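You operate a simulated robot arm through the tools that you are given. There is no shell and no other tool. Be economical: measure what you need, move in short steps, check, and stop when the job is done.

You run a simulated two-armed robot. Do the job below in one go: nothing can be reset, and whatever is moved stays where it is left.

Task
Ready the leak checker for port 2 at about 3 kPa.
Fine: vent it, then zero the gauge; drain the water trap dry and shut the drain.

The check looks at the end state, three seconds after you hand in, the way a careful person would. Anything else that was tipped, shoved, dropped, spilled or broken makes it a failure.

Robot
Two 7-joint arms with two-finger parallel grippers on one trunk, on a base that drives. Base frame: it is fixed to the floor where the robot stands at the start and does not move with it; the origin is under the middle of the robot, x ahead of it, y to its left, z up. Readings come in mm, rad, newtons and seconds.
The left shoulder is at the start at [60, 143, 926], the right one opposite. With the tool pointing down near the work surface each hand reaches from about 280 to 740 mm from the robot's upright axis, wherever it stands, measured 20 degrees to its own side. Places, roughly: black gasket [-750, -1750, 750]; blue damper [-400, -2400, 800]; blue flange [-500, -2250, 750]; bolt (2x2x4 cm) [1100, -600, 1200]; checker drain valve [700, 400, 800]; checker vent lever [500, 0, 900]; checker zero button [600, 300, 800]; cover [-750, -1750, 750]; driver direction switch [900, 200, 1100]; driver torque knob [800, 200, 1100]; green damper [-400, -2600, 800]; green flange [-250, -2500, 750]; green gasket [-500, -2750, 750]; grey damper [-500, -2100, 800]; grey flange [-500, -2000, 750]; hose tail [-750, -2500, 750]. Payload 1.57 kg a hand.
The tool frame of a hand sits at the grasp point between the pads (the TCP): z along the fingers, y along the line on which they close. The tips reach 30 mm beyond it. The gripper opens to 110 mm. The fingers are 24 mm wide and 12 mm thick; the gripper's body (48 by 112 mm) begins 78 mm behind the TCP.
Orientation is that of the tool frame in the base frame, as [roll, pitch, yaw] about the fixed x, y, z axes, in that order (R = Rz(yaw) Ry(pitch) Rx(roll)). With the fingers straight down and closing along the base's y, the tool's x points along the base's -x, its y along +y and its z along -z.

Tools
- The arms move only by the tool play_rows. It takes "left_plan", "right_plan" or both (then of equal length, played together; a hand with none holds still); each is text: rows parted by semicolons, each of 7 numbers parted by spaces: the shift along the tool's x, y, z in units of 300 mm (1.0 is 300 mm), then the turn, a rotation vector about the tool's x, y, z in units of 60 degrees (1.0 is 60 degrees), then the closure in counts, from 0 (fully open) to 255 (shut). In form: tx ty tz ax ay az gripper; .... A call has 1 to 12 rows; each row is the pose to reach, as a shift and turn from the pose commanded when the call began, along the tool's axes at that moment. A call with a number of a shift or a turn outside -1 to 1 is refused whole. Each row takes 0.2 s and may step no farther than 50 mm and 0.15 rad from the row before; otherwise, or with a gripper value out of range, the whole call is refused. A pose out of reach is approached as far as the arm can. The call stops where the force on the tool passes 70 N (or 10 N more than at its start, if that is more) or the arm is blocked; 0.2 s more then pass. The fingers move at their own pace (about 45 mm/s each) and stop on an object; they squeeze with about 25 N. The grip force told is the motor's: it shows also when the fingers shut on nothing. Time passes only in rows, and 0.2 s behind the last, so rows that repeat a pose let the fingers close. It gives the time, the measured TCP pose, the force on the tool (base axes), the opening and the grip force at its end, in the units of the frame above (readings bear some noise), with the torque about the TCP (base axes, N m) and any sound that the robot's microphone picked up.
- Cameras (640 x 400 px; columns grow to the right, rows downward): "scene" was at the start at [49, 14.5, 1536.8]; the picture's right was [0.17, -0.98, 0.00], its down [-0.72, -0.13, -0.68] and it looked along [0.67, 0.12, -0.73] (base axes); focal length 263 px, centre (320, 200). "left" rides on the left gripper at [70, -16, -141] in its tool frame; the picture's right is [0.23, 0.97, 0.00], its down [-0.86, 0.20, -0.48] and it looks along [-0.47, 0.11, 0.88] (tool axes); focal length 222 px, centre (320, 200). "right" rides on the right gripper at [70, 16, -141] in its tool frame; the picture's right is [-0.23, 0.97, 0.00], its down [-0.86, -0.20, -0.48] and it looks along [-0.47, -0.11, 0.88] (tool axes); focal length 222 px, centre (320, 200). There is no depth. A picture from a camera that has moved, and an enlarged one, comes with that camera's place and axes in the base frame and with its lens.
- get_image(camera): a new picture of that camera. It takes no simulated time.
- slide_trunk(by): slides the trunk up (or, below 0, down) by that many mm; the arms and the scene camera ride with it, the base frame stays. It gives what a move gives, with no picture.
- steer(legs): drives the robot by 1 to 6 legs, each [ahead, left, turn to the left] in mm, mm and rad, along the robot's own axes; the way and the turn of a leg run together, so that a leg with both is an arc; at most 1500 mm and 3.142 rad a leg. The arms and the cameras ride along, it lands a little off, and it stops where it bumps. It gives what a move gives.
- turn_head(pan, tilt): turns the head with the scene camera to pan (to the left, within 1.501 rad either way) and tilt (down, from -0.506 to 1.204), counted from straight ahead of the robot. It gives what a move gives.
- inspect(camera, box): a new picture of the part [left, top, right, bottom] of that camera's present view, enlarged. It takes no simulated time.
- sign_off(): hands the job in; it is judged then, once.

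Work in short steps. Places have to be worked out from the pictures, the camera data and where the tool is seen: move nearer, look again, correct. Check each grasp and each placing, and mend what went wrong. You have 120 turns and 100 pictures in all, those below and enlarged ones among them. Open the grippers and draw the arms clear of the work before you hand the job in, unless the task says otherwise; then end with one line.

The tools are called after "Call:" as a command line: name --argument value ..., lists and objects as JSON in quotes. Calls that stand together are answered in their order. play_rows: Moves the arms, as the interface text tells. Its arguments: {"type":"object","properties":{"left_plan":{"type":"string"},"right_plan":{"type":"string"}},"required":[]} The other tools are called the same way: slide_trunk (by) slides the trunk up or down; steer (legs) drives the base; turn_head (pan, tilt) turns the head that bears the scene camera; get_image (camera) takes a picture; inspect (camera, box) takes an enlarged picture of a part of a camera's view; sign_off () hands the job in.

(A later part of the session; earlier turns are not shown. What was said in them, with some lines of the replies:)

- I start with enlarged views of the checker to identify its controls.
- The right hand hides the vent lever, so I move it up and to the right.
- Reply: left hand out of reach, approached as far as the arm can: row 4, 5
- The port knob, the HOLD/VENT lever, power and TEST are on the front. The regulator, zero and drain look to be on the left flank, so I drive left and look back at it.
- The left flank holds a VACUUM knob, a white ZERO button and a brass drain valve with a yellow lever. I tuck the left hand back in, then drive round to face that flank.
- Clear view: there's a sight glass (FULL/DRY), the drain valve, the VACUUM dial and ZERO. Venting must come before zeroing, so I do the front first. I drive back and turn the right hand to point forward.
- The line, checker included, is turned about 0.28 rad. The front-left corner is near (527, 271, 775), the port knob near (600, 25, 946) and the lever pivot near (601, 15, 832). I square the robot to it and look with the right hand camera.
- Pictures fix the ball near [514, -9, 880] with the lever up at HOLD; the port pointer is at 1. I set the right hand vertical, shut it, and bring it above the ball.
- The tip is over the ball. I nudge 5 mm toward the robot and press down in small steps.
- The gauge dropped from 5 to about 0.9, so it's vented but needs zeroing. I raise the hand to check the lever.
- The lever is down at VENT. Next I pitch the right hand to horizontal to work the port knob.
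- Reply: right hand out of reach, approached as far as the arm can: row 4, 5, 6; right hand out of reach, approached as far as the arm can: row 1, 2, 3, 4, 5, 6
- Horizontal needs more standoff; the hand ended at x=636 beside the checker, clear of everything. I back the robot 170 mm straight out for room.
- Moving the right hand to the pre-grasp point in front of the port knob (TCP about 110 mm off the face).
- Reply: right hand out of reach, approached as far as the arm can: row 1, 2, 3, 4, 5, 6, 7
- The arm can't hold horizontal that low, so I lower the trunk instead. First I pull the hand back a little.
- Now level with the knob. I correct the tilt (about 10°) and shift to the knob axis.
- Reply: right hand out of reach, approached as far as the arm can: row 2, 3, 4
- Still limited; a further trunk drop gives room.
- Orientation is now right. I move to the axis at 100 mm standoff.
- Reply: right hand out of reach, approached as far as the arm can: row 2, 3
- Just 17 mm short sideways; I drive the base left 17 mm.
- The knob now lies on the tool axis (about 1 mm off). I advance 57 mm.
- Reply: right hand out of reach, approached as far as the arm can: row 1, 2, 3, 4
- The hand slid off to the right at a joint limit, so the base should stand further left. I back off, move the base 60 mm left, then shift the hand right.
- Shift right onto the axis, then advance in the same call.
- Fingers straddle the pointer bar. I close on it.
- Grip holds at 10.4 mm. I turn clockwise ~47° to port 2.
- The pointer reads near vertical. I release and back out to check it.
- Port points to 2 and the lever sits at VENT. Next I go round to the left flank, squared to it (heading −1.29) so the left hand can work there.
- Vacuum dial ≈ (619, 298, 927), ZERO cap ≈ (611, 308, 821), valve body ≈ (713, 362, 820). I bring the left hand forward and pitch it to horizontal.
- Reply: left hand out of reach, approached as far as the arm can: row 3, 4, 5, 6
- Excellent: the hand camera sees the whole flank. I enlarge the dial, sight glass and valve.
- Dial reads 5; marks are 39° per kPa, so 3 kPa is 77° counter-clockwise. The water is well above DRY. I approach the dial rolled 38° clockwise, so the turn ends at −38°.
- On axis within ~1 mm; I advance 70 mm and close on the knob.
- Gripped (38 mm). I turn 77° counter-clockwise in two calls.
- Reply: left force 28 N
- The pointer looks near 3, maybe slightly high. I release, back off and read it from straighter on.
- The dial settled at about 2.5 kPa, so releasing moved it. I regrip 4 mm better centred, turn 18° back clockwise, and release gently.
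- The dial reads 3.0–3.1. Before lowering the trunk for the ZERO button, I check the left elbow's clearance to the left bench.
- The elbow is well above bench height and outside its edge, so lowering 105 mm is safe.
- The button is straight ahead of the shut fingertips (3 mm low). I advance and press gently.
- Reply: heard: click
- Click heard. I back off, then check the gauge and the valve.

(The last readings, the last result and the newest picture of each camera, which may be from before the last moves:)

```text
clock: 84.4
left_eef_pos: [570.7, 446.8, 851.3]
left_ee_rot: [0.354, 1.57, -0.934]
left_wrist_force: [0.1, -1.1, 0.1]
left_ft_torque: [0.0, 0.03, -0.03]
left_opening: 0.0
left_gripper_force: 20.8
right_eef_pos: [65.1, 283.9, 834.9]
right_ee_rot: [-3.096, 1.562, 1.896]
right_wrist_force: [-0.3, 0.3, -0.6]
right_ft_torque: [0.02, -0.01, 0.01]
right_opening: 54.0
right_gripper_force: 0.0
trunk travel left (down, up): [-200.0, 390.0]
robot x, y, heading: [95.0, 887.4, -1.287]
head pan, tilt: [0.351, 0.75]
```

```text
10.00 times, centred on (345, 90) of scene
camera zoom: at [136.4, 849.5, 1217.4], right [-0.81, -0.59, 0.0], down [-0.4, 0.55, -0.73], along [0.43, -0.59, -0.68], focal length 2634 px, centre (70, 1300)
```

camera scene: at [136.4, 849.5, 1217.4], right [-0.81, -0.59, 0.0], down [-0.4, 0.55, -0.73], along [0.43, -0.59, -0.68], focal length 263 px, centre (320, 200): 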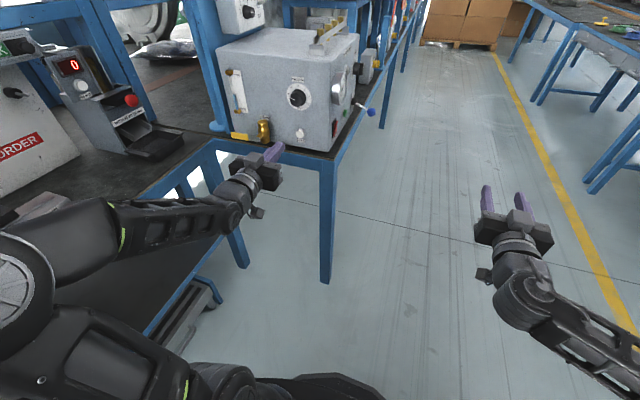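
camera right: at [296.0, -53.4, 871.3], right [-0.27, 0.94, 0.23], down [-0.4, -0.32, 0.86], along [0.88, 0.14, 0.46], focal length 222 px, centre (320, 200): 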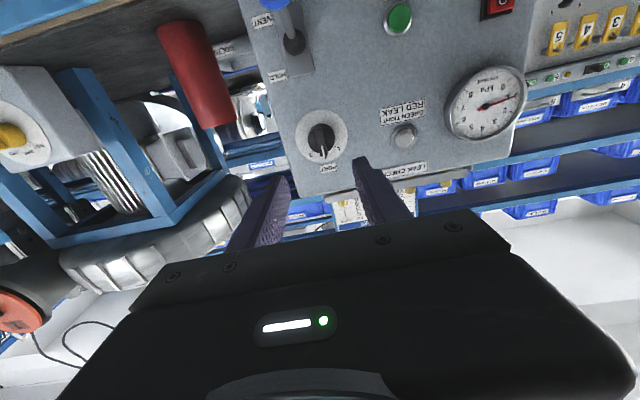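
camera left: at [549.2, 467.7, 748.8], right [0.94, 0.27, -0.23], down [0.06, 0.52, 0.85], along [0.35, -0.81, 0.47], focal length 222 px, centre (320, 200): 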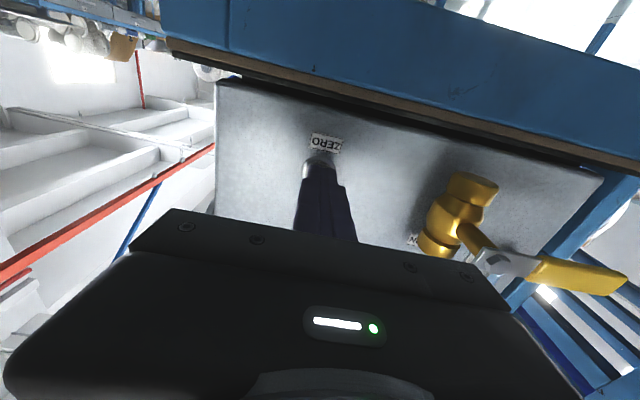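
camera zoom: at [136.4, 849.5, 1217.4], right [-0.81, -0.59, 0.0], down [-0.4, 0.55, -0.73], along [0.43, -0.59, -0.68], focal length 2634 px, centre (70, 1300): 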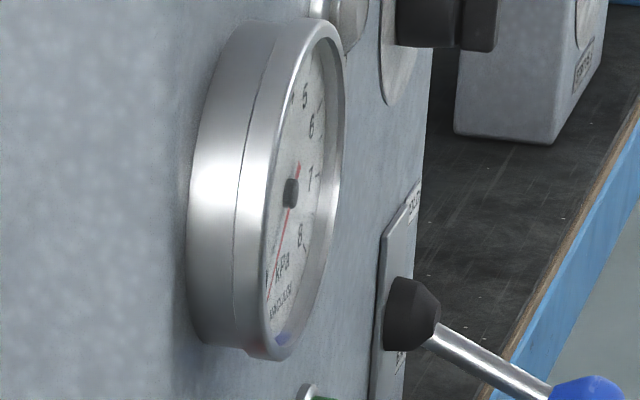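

Needle now at 0 and the dial at 3. Next the drain valve: nut ≈ (696, 409, 818), lever running 85 mm back, horizontal. I move the shut hand left, abreast of the handle.

Call:
play_rows --left_plan "0 0.15 0.005 0 0 0 255; 0 0.3 0.01 0 0 0 255; 0 0.45 0.015 0 0 0 255; -0.006 0.582 0.023 0 0 0 255; -0.006 0.582 0.023 0 0 0 255"

Call:
get_image --camera "left"

Call:
get_image --camera "scene"

```text
clock: 85.6
left_eef_pos: [738.0, 492.8, 849.9]
left_ee_rot: [0.224, 1.569, -1.065]
left_wrist_force: [0.0, -0.6, -0.1]
left_ft_torque: [0.0, -0.02, -0.05]
left_opening: 0.1
left_gripper_force: 21.3
right_eef_pos: [63.7, 284.2, 835.0]
right_ee_rot: [-3.081, 1.562, 1.912]
right_wrist_force: [0.7, 0.1, -0.4]
right_ft_torque: [-0.02, 0.02, -0.02]
right_opening: 54.1
right_gripper_force: 0.0
trunk travel left (down, up): [-200.0, 390.0]
robot x, y, heading: [93.2, 891.4, -1.284]
head pan, tilt: [0.351, 0.75]
```

```text
33 pictures are left
camera left: at [682.9, 625.2, 778.7], right [0.94, 0.27, -0.23], down [0.06, 0.52, 0.85], along [0.35, -0.81, 0.47], focal length 222 px, centre (320, 200)
```

left: 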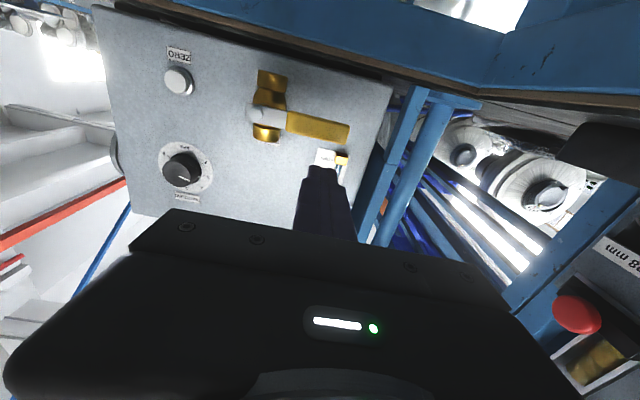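

```text
32 pictures are left
camera scene: at [136.6, 849.4, 1217.4], right [-0.81, -0.59, 0.0], down [-0.4, 0.55, -0.73], along [0.43, -0.59, -0.68], focal length 263 px, centre (320, 200)
```

scene: 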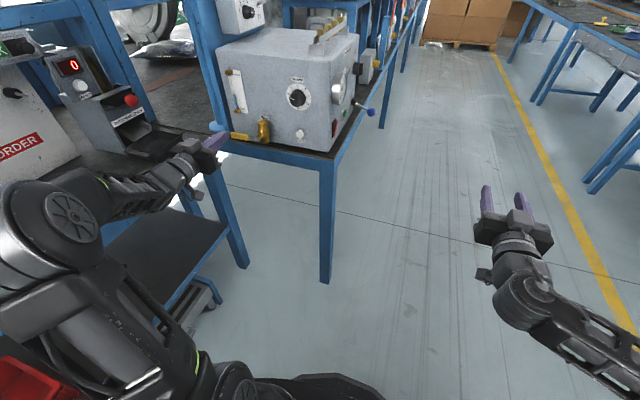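

On station. I advance to d≈80 above the handle, then start pressing it down along its arc to about 30°.

Call:
play_rows --left_plan "0 0 0.12 0 0 0 255; 0 0 0.247 0 0 0 255; 0 0 0.247 0 0 0 255; 0.037 0.003 0.247 0 0 0 255; 0.065 0.008 0.247 0 0 0 255; 0.095 0.013 0.247 0 0 0 255; 0.125 0.012 0.247 0 0 0 255; 0.154 0.01 0.247 0 0 0 255"

Call:
get_image --camera "left"

Call:
inspect --camera "scene" --box '[180, 50, 340, 170]'

```text
clock: 87.4
left_eef_pos: [762.9, 420.7, 806.2]
left_ee_rot: [0.897, 1.57, -0.389]
left_wrist_force: [1.2, -1.0, 0.8]
left_ft_torque: [0.01, 0.03, 0.01]
left_opening: 0.0
left_gripper_force: 21.2
right_eef_pos: [63.8, 282.7, 835.8]
right_ee_rot: [-3.096, 1.561, 1.893]
right_wrist_force: [0.1, -0.5, -0.3]
right_ft_torque: [0.02, 0.03, -0.02]
right_opening: 54.0
right_gripper_force: 0.0
trunk travel left (down, up): [-200.0, 390.0]
robot x, y, heading: [98.3, 885.9, -1.287]
head pan, tilt: [0.351, 0.75]
```

```text
31 pictures are left
camera left: at [707.1, 552.9, 734.8], right [0.94, 0.27, -0.23], down [0.06, 0.52, 0.85], along [0.35, -0.81, 0.47], focal length 222 px, centre (320, 200)
```

left: 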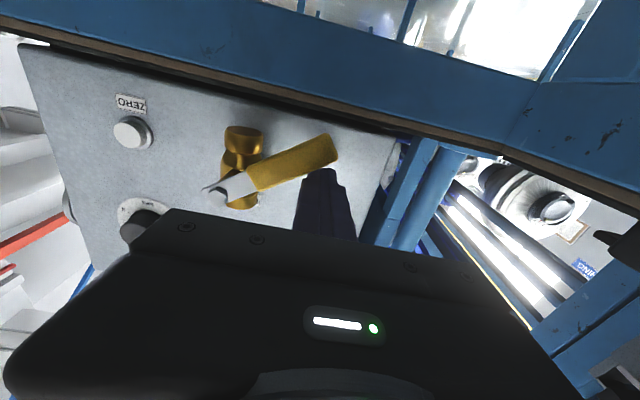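

```text
3.33 times, centred on (260, 110) of scene
camera zoom: at [136.4, 849.5, 1217.4], right [-0.81, -0.59, 0.0], down [-0.4, 0.55, -0.73], along [0.43, -0.59, -0.68], focal length 878 px, centre (520, 500)
```

zoom: 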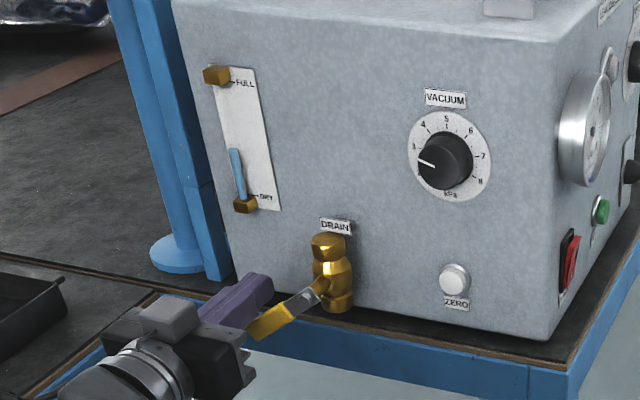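

The lever turns downward freely. I continue to vertical.

Call:
play_rows --left_plan "0.03 -0.01 0 0 0 0 255; 0.056 -0.02 0 0 0 0 255; 0.083 -0.036 0 0 0 0 255; 0.106 -0.053 0 0 0 0 255; 0.127 -0.076 0 0 0 0 255; 0.143 -0.1 0 0 0 0 255; 0.158 -0.127 0 0 0 0 255; 0.169 -0.153 0 0 0 0 255; 0.169 -0.158 0 0 0 0 255"

Call:
get_image --camera "left"

Call:
inspect --camera "scene" --box '[180, 50, 340, 170]'

```text
clock: 89.4
left_eef_pos: [716.3, 408.1, 753.4]
left_ee_rot: [0.37, 1.568, -0.917]
left_wrist_force: [-1.0, 1.9, 0.5]
left_ft_torque: [0.04, 0.0, -0.02]
left_opening: 0.2
left_gripper_force: 20.9
right_eef_pos: [64.0, 284.9, 835.8]
right_ee_rot: [-3.088, 1.562, 1.9]
right_wrist_force: [0.0, 0.4, 0.0]
right_ft_torque: [0.0, 0.0, 0.03]
right_opening: 54.0
right_gripper_force: 0.0
trunk travel left (down, up): [-200.0, 390.0]
robot x, y, heading: [95.5, 884.8, -1.294]
head pan, tilt: [0.351, 0.75]
```

```text
29 pictures are left
camera left: at [661.5, 540.6, 683.1], right [0.94, 0.27, -0.23], down [0.06, 0.52, 0.85], along [0.35, -0.81, 0.47], focal length 222 px, centre (320, 200)
```

left: 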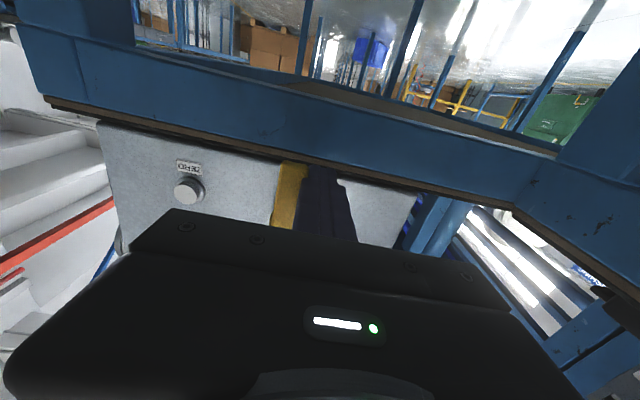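

```text
3.33 times, centred on (260, 110) of scene
camera zoom: at [136.4, 849.6, 1217.4], right [-0.81, -0.59, 0.0], down [-0.4, 0.55, -0.73], along [0.43, -0.59, -0.68], focal length 878 px, centre (520, 500)
```

zoom: 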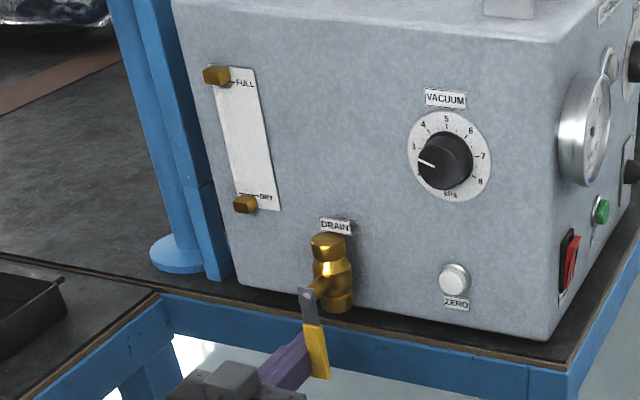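

The lever is vertical and the sight glass has drained. Let me confirm it's dry, then move the finger to the other side of the lever.

Call:
play_rows --left_plan "0 0 -0.13 0 0 0 255; 0 0 -0.27 0 0 0 255; 0 -0.1 -0.27 0 0 0 255; 0 -0.17 -0.27 0 0 0 255; 0 -0.17 -0.13 0 0 0 255; 0 -0.17 0 0 0 0 255; 0 -0.17 0 0 0 0 255"

Call:
inspect --camera "scene" --box '[215, 60, 275, 170]'

Call:
get_image --camera "left"

```text
clock: 91.0
left_eef_pos: [666.5, 391.9, 755.4]
left_ee_rot: [0.264, 1.569, -1.023]
left_wrist_force: [0.1, 0.3, -0.1]
left_ft_torque: [0.02, 0.01, 0.01]
left_opening: 0.0
left_gripper_force: 21.4
right_eef_pos: [64.4, 284.0, 835.1]
right_ee_rot: [-3.093, 1.562, 1.898]
right_wrist_force: [0.0, -1.6, 0.7]
right_ft_torque: [-0.01, -0.04, 0.0]
right_opening: 53.9
right_gripper_force: 0.1
trunk travel left (down, up): [-200.0, 390.0]
robot x, y, heading: [94.8, 882.1, -1.292]
head pan, tilt: [0.351, 0.75]
```

```text
3.64 times, centred on (245, 115) of scene
camera zoom: at [136.5, 849.3, 1217.4], right [-0.81, -0.59, 0.0], down [-0.4, 0.55, -0.73], along [0.43, -0.59, -0.68], focal length 958 px, centre (593, 509)
```

zoom: 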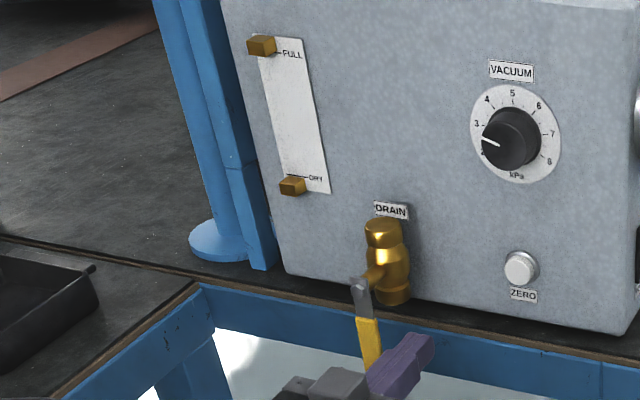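

```text
26 pictures are left
camera left: at [612.8, 523.7, 684.3], right [0.94, 0.27, -0.23], down [0.06, 0.52, 0.85], along [0.35, -0.81, 0.47], focal length 222 px, centre (320, 200)
```

left: 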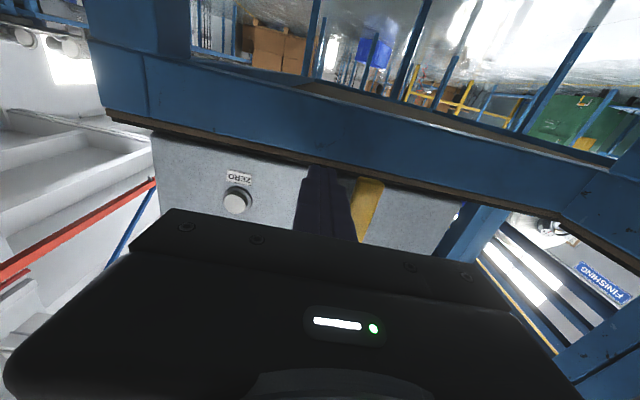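

The trap is dry. I push the lever back up along its arc to horizontal (shut).

Call:
play_rows --left_plan "0.01 0.05 0 0 0 0 255; 0.017 0.098 0 0 0 0 255; 0.013 0.158 0 0 0 0 255; -0.007 0.213 0 0 0 0 255; -0.023 0.24 0 0 0 0 255; -0.041 0.263 0 0 0 0 255; -0.064 0.284 0 0 0 0 255; -0.086 0.301 0 0 0 0 255; -0.114 0.316 0 0 0 0 255; -0.14 0.327 0 0 0 0 255; -0.155 0.33 0 0 0 0 255; -0.165 0.33 0 0 0 0 255"

Call:
get_image --camera "left"

Call:
inspect --camera "scene" --box '[190, 60, 310, 150]'

```text
clock: 93.6
left_eef_pos: [763.8, 422.1, 799.9]
left_ee_rot: [-2.845, 1.562, 2.151]
left_wrist_force: [-24.7, 24.2, -22.6]
left_ft_torque: [-0.32, -0.42, 0.33]
left_opening: 0.0
left_gripper_force: 21.7
right_eef_pos: [64.2, 283.5, 834.8]
right_ee_rot: [-3.092, 1.564, 1.897]
right_wrist_force: [-0.7, 1.0, -0.3]
right_ft_torque: [-0.01, -0.01, -0.02]
right_opening: 53.7
right_gripper_force: 0.0
trunk travel left (down, up): [-200.0, 390.0]
robot x, y, heading: [93.0, 888.3, -1.29]
head pan, tilt: [0.351, 0.75]
```

```text
25 pictures are left
camera left: at [707.5, 555.6, 729.5], right [0.93, 0.27, -0.23], down [0.06, 0.51, 0.86], along [0.35, -0.82, 0.46], focal length 222 px, centre (320, 200)
```

left: 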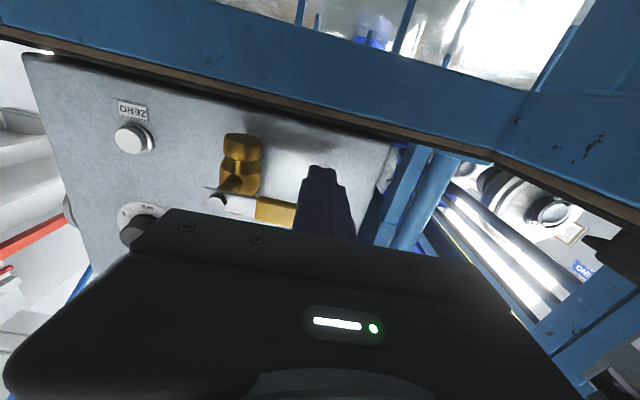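

```text
4.44 times, centred on (250, 105) of scene
camera zoom: at [136.0, 850.4, 1217.1], right [-0.81, -0.59, 0.0], down [-0.4, 0.55, -0.73], along [0.43, -0.59, -0.68], focal length 1171 px, centre (631, 622)
```

zoom: 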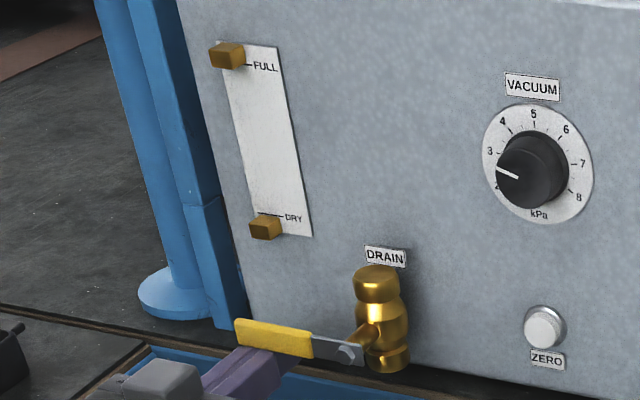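

The lever is back horizontal, hard against its stop: shut. I ease off downward, withdraw, and check the result.

Call:
play_rows --left_plan "0.06 0 0 0 0 0 255; 0.1 -0.02 0 0 0 0 255; 0.1 -0.02 -0.15 0 0 0 255; 0.1 -0.02 -0.3 0 0 0 255; 0 -0.1 -0.4 0 0 0 255; -0.1 -0.2 -0.4 0 0 0 200; -0.1 -0.3 -0.4 0 0 0 100; -0.1 -0.4 -0.4 0 0 0 0; -0.1 -0.4 -0.4 0 0 0 0; -0.1 -0.4 -0.4 0 0 0 0"

Call:
inspect --camera "scene" --box '[190, 30, 390, 170]'

Call:
get_image --camera "left"

```text
clock: 95.8
left_eef_pos: [613.4, 501.2, 833.5]
left_ee_rot: [0.336, 1.569, -0.952]
left_wrist_force: [0.7, -0.5, 0.4]
left_ft_torque: [0.0, 0.0, -0.02]
left_opening: 100.2
left_gripper_force: 0.1
right_eef_pos: [62.9, 283.7, 834.8]
right_ee_rot: [-3.092, 1.563, 1.896]
right_wrist_force: [-0.4, -0.1, 0.2]
right_ft_torque: [0.02, 0.01, -0.02]
right_opening: 53.9
right_gripper_force: 0.1
trunk travel left (down, up): [-200.0, 390.0]
robot x, y, heading: [94.7, 884.9, -1.295]
head pan, tilt: [0.351, 0.75]
```

```text
2.86 times, centred on (290, 100) of scene
camera zoom: at [136.4, 849.5, 1217.4], right [-0.81, -0.59, 0.0], down [-0.4, 0.55, -0.73], along [0.43, -0.59, -0.68], focal length 752 px, centre (406, 486)
```

zoom: 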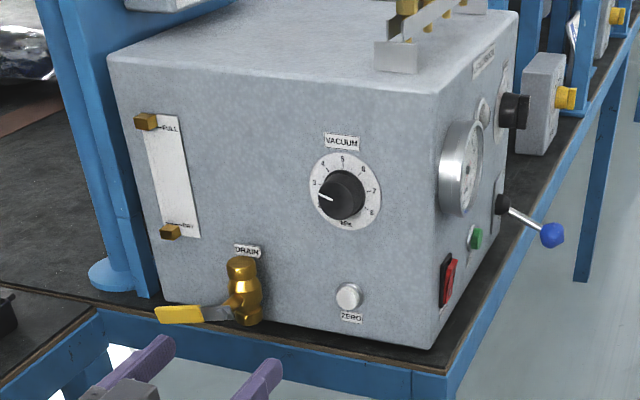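

```text
22 pictures are left
camera left: at [558.6, 633.8, 763.1], right [0.94, 0.27, -0.23], down [0.06, 0.52, 0.85], along [0.35, -0.81, 0.47], focal length 222 px, centre (320, 200)
```

left: 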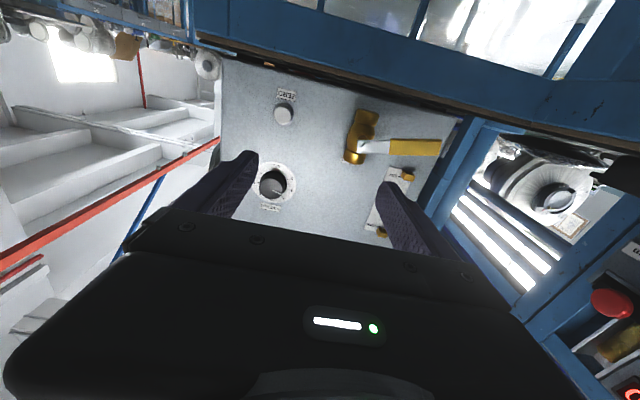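

The lever may have sagged a little from horizontal; I look closer.

Call:
inspect --camera "left" --box '[330, 90, 470, 250]'

Call:
inspect --camera "scene" --box '[215, 90, 305, 160]'

```text
2.50 times, centred on (400, 170) of left
camera zoom: at [558.6, 633.8, 763.1], right [0.94, 0.27, -0.23], down [0.06, 0.52, 0.85], along [0.35, -0.81, 0.47], focal length 555 px, centre (120, 275)
```

zoom: 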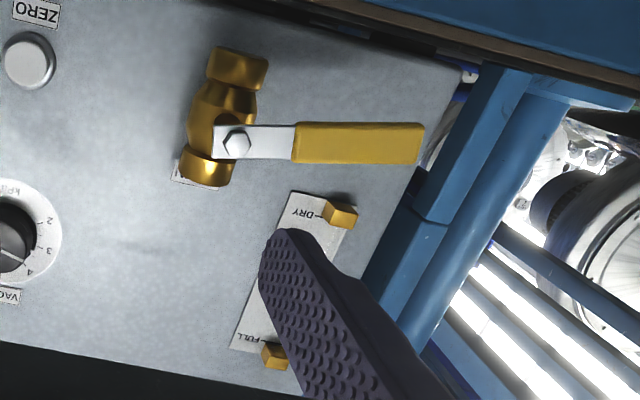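

```text
5.71 times, centred on (260, 125) of scene
camera zoom: at [136.4, 849.5, 1217.4], right [-0.81, -0.59, 0.0], down [-0.4, 0.55, -0.73], along [0.43, -0.59, -0.68], focal length 1505 px, centre (663, 629)
```

zoom: 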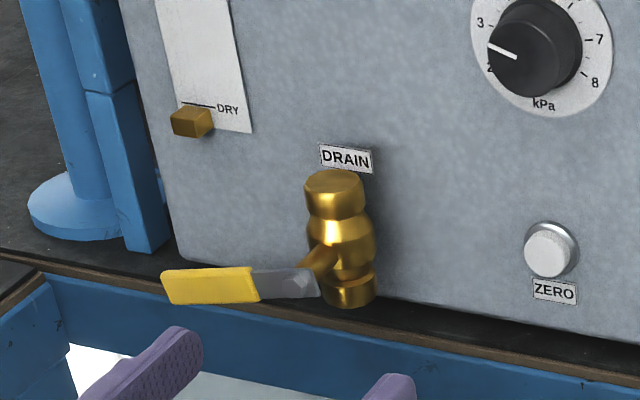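

It sits ~12° below its original closed position: it rebounded after the hard push. I go back under it and lift gently to exactly horizontal.

Call:
play_rows --left_plan "0 0 0 0 0 0 255; 0 0 0 0 0 0 255; 0.05 0.1 0.04 0 0 0 255; 0.1 0.2 0.08 0 0 0 255; 0.16 0.3 0.12 0 0 0 255; 0.212 0.395 0.158 0 0 0 255; 0.212 0.395 0.158 0 0 0 255; 0.212 0.395 0.27 0 0 0 255; 0.212 0.395 0.391 0 0 0 255; 0.212 0.395 0.391 0 0 0 255"

Call:
get_image --camera "left"

```text
clock: 98.0
left_eef_pos: [761.2, 422.8, 772.5]
left_ee_rot: [0.43, 1.569, -0.858]
left_wrist_force: [1.0, 0.3, 0.3]
left_ft_torque: [0.01, 0.0, 0.01]
left_opening: 0.0
left_gripper_force: 21.1
right_eef_pos: [64.3, 283.9, 834.6]
right_ee_rot: [-3.091, 1.561, 1.9]
right_wrist_force: [-0.2, -0.3, -0.1]
right_ft_torque: [-0.01, 0.0, 0.01]
right_opening: 53.9
right_gripper_force: 0.0
trunk travel left (down, up): [-200.0, 390.0]
robot x, y, heading: [93.2, 885.6, -1.289]
head pan, tilt: [0.351, 0.75]
```

```text
19 pictures are left
camera left: at [705.9, 555.6, 701.1], right [0.94, 0.27, -0.23], down [0.06, 0.52, 0.85], along [0.35, -0.81, 0.47], focal length 222 px, centre (320, 200)
```

left: 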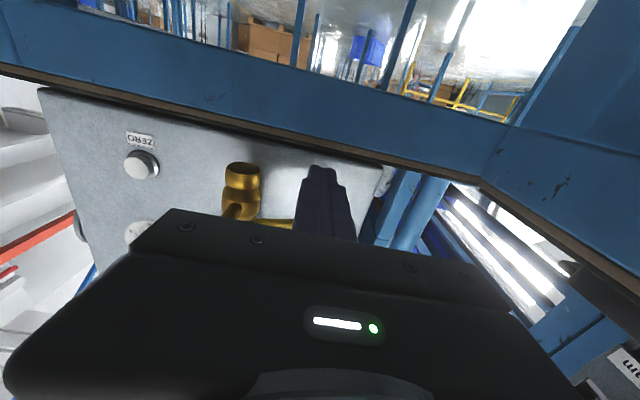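

Finger is under the handle. I lift slowly to z≈797 and watch the force.

Call:
play_rows --left_plan "-0.02 0 0 0 0 0 255; -0.035 0 0 0 0 0 255; -0.05 0 0 0 0 0 255; -0.06 0 0 0 0 0 255; -0.07 0 0 0 0 0 255; -0.08 0 0 0 0 0 255"

Call:
inspect --camera "scene" --box '[215, 90, 305, 160]'

```text
clock: 99.4
left_eef_pos: [763.9, 423.5, 795.7]
left_ee_rot: [0.276, 1.567, -1.012]
left_wrist_force: [0.8, -0.7, -1.6]
left_ft_torque: [0.0, 0.01, -0.01]
left_opening: 0.0
left_gripper_force: 21.3
right_eef_pos: [64.5, 283.2, 835.2]
right_ee_rot: [-3.084, 1.562, 1.909]
right_wrist_force: [-0.5, 0.2, -0.7]
right_ft_torque: [0.0, 0.03, 0.04]
right_opening: 54.0
right_gripper_force: 0.0
trunk travel left (down, up): [-200.0, 390.0]
robot x, y, heading: [98.4, 886.3, -1.283]
head pan, tilt: [0.351, 0.75]
```

```text
5.71 times, centred on (260, 125) of scene
camera zoom: at [136.6, 849.3, 1217.4], right [-0.81, -0.59, 0.0], down [-0.4, 0.55, -0.73], along [0.43, -0.59, -0.68], focal length 1505 px, centre (663, 629)
```

zoom: 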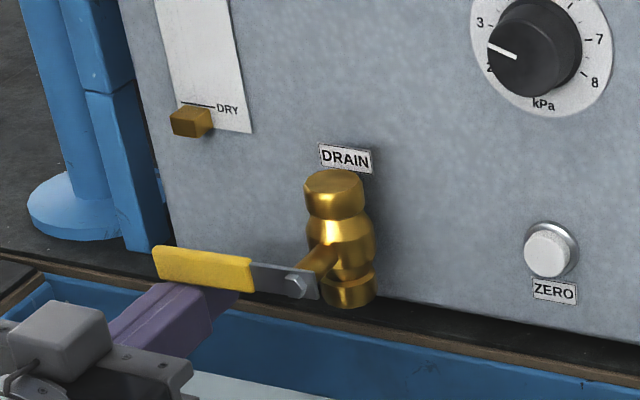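

Nearly there (about 2–3° short). I lift a few more mm, gently.

Call:
play_rows --left_plan "-0.006 0 0 0 0 0 255; -0.012 0 0 0 0 0 255; -0.012 0 0 0 0 0 255"

Call:
inspect --camera "scene" --box '[215, 90, 305, 160]'

```text
clock: 100.2
left_eef_pos: [762.7, 423.8, 797.4]
left_ee_rot: [0.272, 1.569, -1.018]
left_wrist_force: [0.5, 0.4, -2.0]
left_ft_torque: [0.0, 0.0, 0.0]
left_opening: 0.0
left_gripper_force: 21.1
right_eef_pos: [65.6, 284.1, 835.8]
right_ee_rot: [-3.076, 1.562, 1.914]
right_wrist_force: [-0.8, 0.0, 0.0]
right_ft_torque: [0.02, 0.01, 0.03]
right_opening: 54.0
right_gripper_force: 0.2
trunk travel left (down, up): [-200.0, 390.0]
robot x, y, heading: [96.9, 888.3, -1.288]
head pan, tilt: [0.351, 0.75]
```

```text
5.71 times, centred on (260, 125) of scene
camera zoom: at [136.6, 849.4, 1217.4], right [-0.81, -0.59, 0.0], down [-0.4, 0.55, -0.73], along [0.43, -0.59, -0.68], focal length 1505 px, centre (663, 629)
```

zoom: 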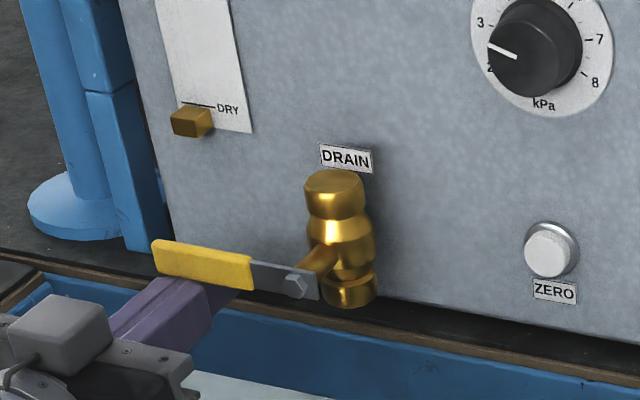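

Slope now equals the original closed one, with only 2 N load. I withdraw straight back.

Call:
play_rows --left_plan "0 0 -0.1 0 0 0 255; 0 0 -0.2 0 0 0 255; 0 0 -0.35 0 0 0 255; 0 -0.1 -0.45 0 0 0 255; 0 -0.25 -0.5 0 0 0 150; 0 -0.4 -0.5 0 0 0 60; 0 -0.4 -0.5 0 0 0 0; 0 -0.4 -0.5 0 0 0 0; 0 -0.4 -0.5 0 0 0 0"

Call:
inspect --camera "scene" --box '[215, 90, 305, 160]'

Call:
inspect --camera "left" --box '[250, 60, 470, 230]'

```text
clock: 102.2
left_eef_pos: [603.2, 534.0, 798.8]
left_ee_rot: [0.414, 1.569, -0.878]
left_wrist_force: [0.4, -0.1, 0.1]
left_ft_torque: [-0.01, -0.02, -0.02]
left_opening: 100.0
left_gripper_force: 0.0
right_eef_pos: [65.2, 283.7, 835.5]
right_ee_rot: [-3.091, 1.563, 1.899]
right_wrist_force: [0.1, 0.2, 0.4]
right_ft_torque: [0.0, 0.01, 0.01]
right_opening: 54.1
right_gripper_force: 0.2
trunk travel left (down, up): [-200.0, 390.0]
robot x, y, heading: [95.8, 884.9, -1.288]
head pan, tilt: [0.351, 0.75]
```

```text
5.71 times, centred on (260, 125) of scene
camera zoom: at [136.4, 849.4, 1217.4], right [-0.81, -0.59, 0.0], down [-0.4, 0.55, -0.73], along [0.43, -0.59, -0.68], focal length 1505 px, centre (663, 629)
```

zoom: 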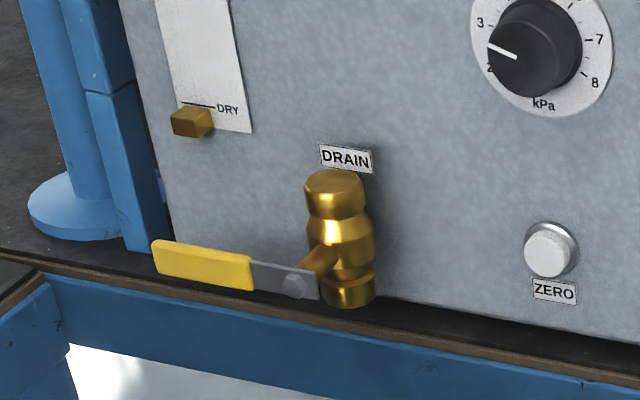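

```text
2.35 times, centred on (360, 145) of left
camera zoom: at [548.5, 666.5, 727.8], right [0.94, 0.27, -0.23], down [0.06, 0.52, 0.85], along [0.35, -0.81, 0.47], focal length 523 px, centre (226, 329)
```

zoom: 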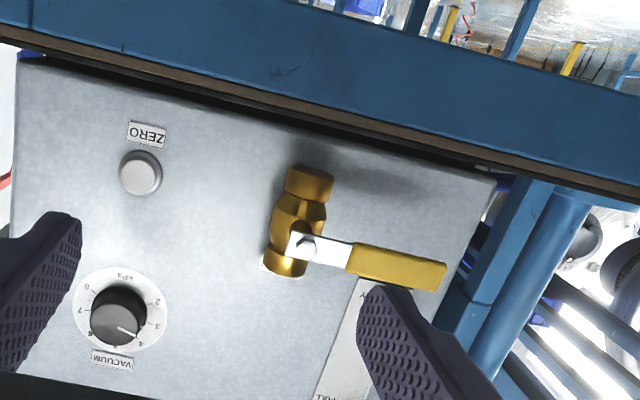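

Lever closed and perpendicular to the body. One precise check of the dial, since the side views differ slightly.

Call:
inspect --camera "left" --box '[250, 160, 310, 220]'

```text
6.67 times, centred on (280, 190) of left
camera zoom: at [548.5, 666.5, 727.8], right [0.94, 0.27, -0.23], down [0.06, 0.52, 0.85], along [0.35, -0.81, 0.47], focal length 1481 px, centre (587, 267)
```

zoom: 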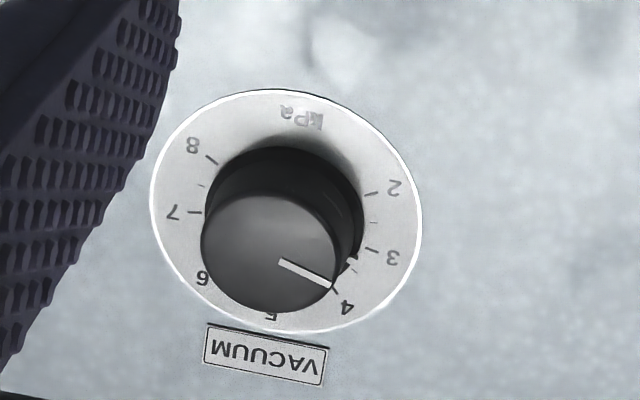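

The pointer is exactly on 3. I open the right gripper, drive clear of the work, and take a last look at the front.

Call:
play_rows --right_plan "0 0 0 0 0 0 60; 0 0 0 0 0 0 0; 0 0 0 0 0 0 0; 0 0 0 0 0 0 0"

Call:
steer --legs '[[-150, 0, 0], [0, -500, 0]]'

Call:
turn_head --pan 0.65 --tilt 0.5

Call:
get_image --camera "scene"

```text
clock: 103.2
left_eef_pos: [604.5, 533.9, 798.3]
left_ee_rot: [0.362, 1.57, -0.925]
left_wrist_force: [-0.2, 1.0, 0.8]
left_ft_torque: [0.02, -0.01, -0.01]
left_opening: 110.1
left_gripper_force: 0.1
right_eef_pos: [65.1, 284.5, 835.5]
right_ee_rot: [-3.093, 1.562, 1.898]
right_wrist_force: [0.4, 1.4, 0.2]
right_ft_torque: [0.02, -0.01, 0.01]
right_opening: 109.8
right_gripper_force: 0.0
trunk travel left (down, up): [-200.0, 390.0]
robot x, y, heading: [95.7, 888.5, -1.288]
head pan, tilt: [0.351, 0.75]
```

```text
clock: 107.2
left_eef_pos: [65.7, 533.6, 799.0]
left_ee_rot: [0.333, 1.57, -0.967]
left_wrist_force: [-0.4, -0.4, -0.2]
left_ft_torque: [-0.02, -0.01, 0.0]
left_opening: 109.9
left_gripper_force: 0.1
right_eef_pos: [-475.5, 289.3, 835.7]
right_ee_rot: [-3.086, 1.563, 1.893]
right_wrist_force: [0.4, 0.1, 0.1]
right_ft_torque: [0.02, -0.01, -0.01]
right_opening: 109.7
right_gripper_force: 0.0
trunk travel left (down, up): [-200.0, 390.0]
robot x, y, heading: [-436.9, 889.6, -1.302]
head pan, tilt: [0.351, 0.75]
```

```text
clock: 108.0
left_eef_pos: [66.9, 534.5, 798.4]
left_ee_rot: [0.374, 1.57, -0.925]
left_wrist_force: [0.1, 0.4, -0.6]
left_ft_torque: [0.01, -0.04, 0.03]
left_opening: 109.9
left_gripper_force: 0.0
right_eef_pos: [-475.0, 289.6, 835.5]
right_ee_rot: [-3.088, 1.563, 1.891]
right_wrist_force: [-0.8, 0.3, -0.1]
right_ft_torque: [0.02, -0.01, -0.01]
right_opening: 110.1
right_gripper_force: 0.0
trunk travel left (down, up): [-200.0, 390.0]
robot x, y, heading: [-440.5, 892.2, -1.3]
head pan, tilt: [0.649, 0.499]
```

```text
13 pictures are left
camera scene: at [-373.7, 866.2, 1239.3], right [-0.6, -0.8, 0.0], down [-0.38, 0.29, -0.88], along [0.7, -0.53, -0.48], focal length 263 px, centre (320, 200)
```

scene: 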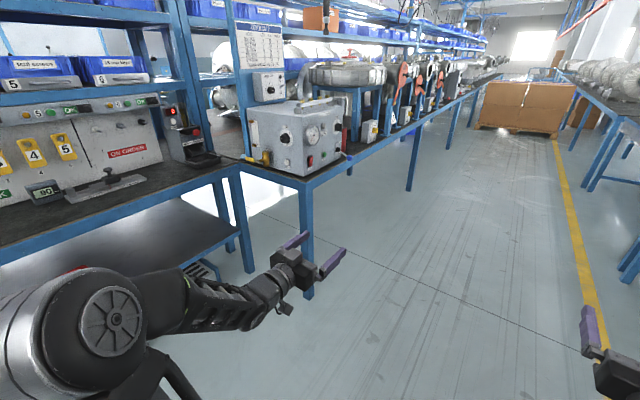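

Call:
inspect --camera "scene" --box '[285, 105, 355, 180]'

```text
5.33 times, centred on (320, 142) of scene
camera zoom: at [-373.7, 866.2, 1239.3], right [-0.6, -0.8, 0.0], down [-0.38, 0.29, -0.88], along [0.7, -0.53, -0.48], focal length 1405 px, centre (320, 507)
```

zoom: 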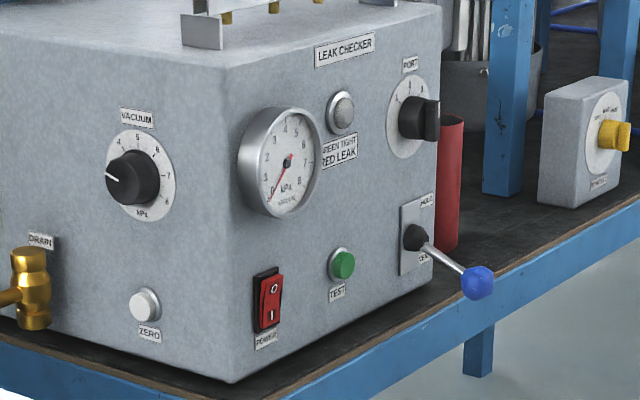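

Gauge at 0, lever at VENT, port at 2, dial at 3, trap dry and drain shut; both arms are clear, so I hand in.

Call:
sign_off

```text
The job is handed in.
```

The leak checker is ready: port 2 is selected, vacuum is set at about 3 kPa, it is vented and the gauge zeroed afterwards, and the water trap is drained dry with the drain shut.
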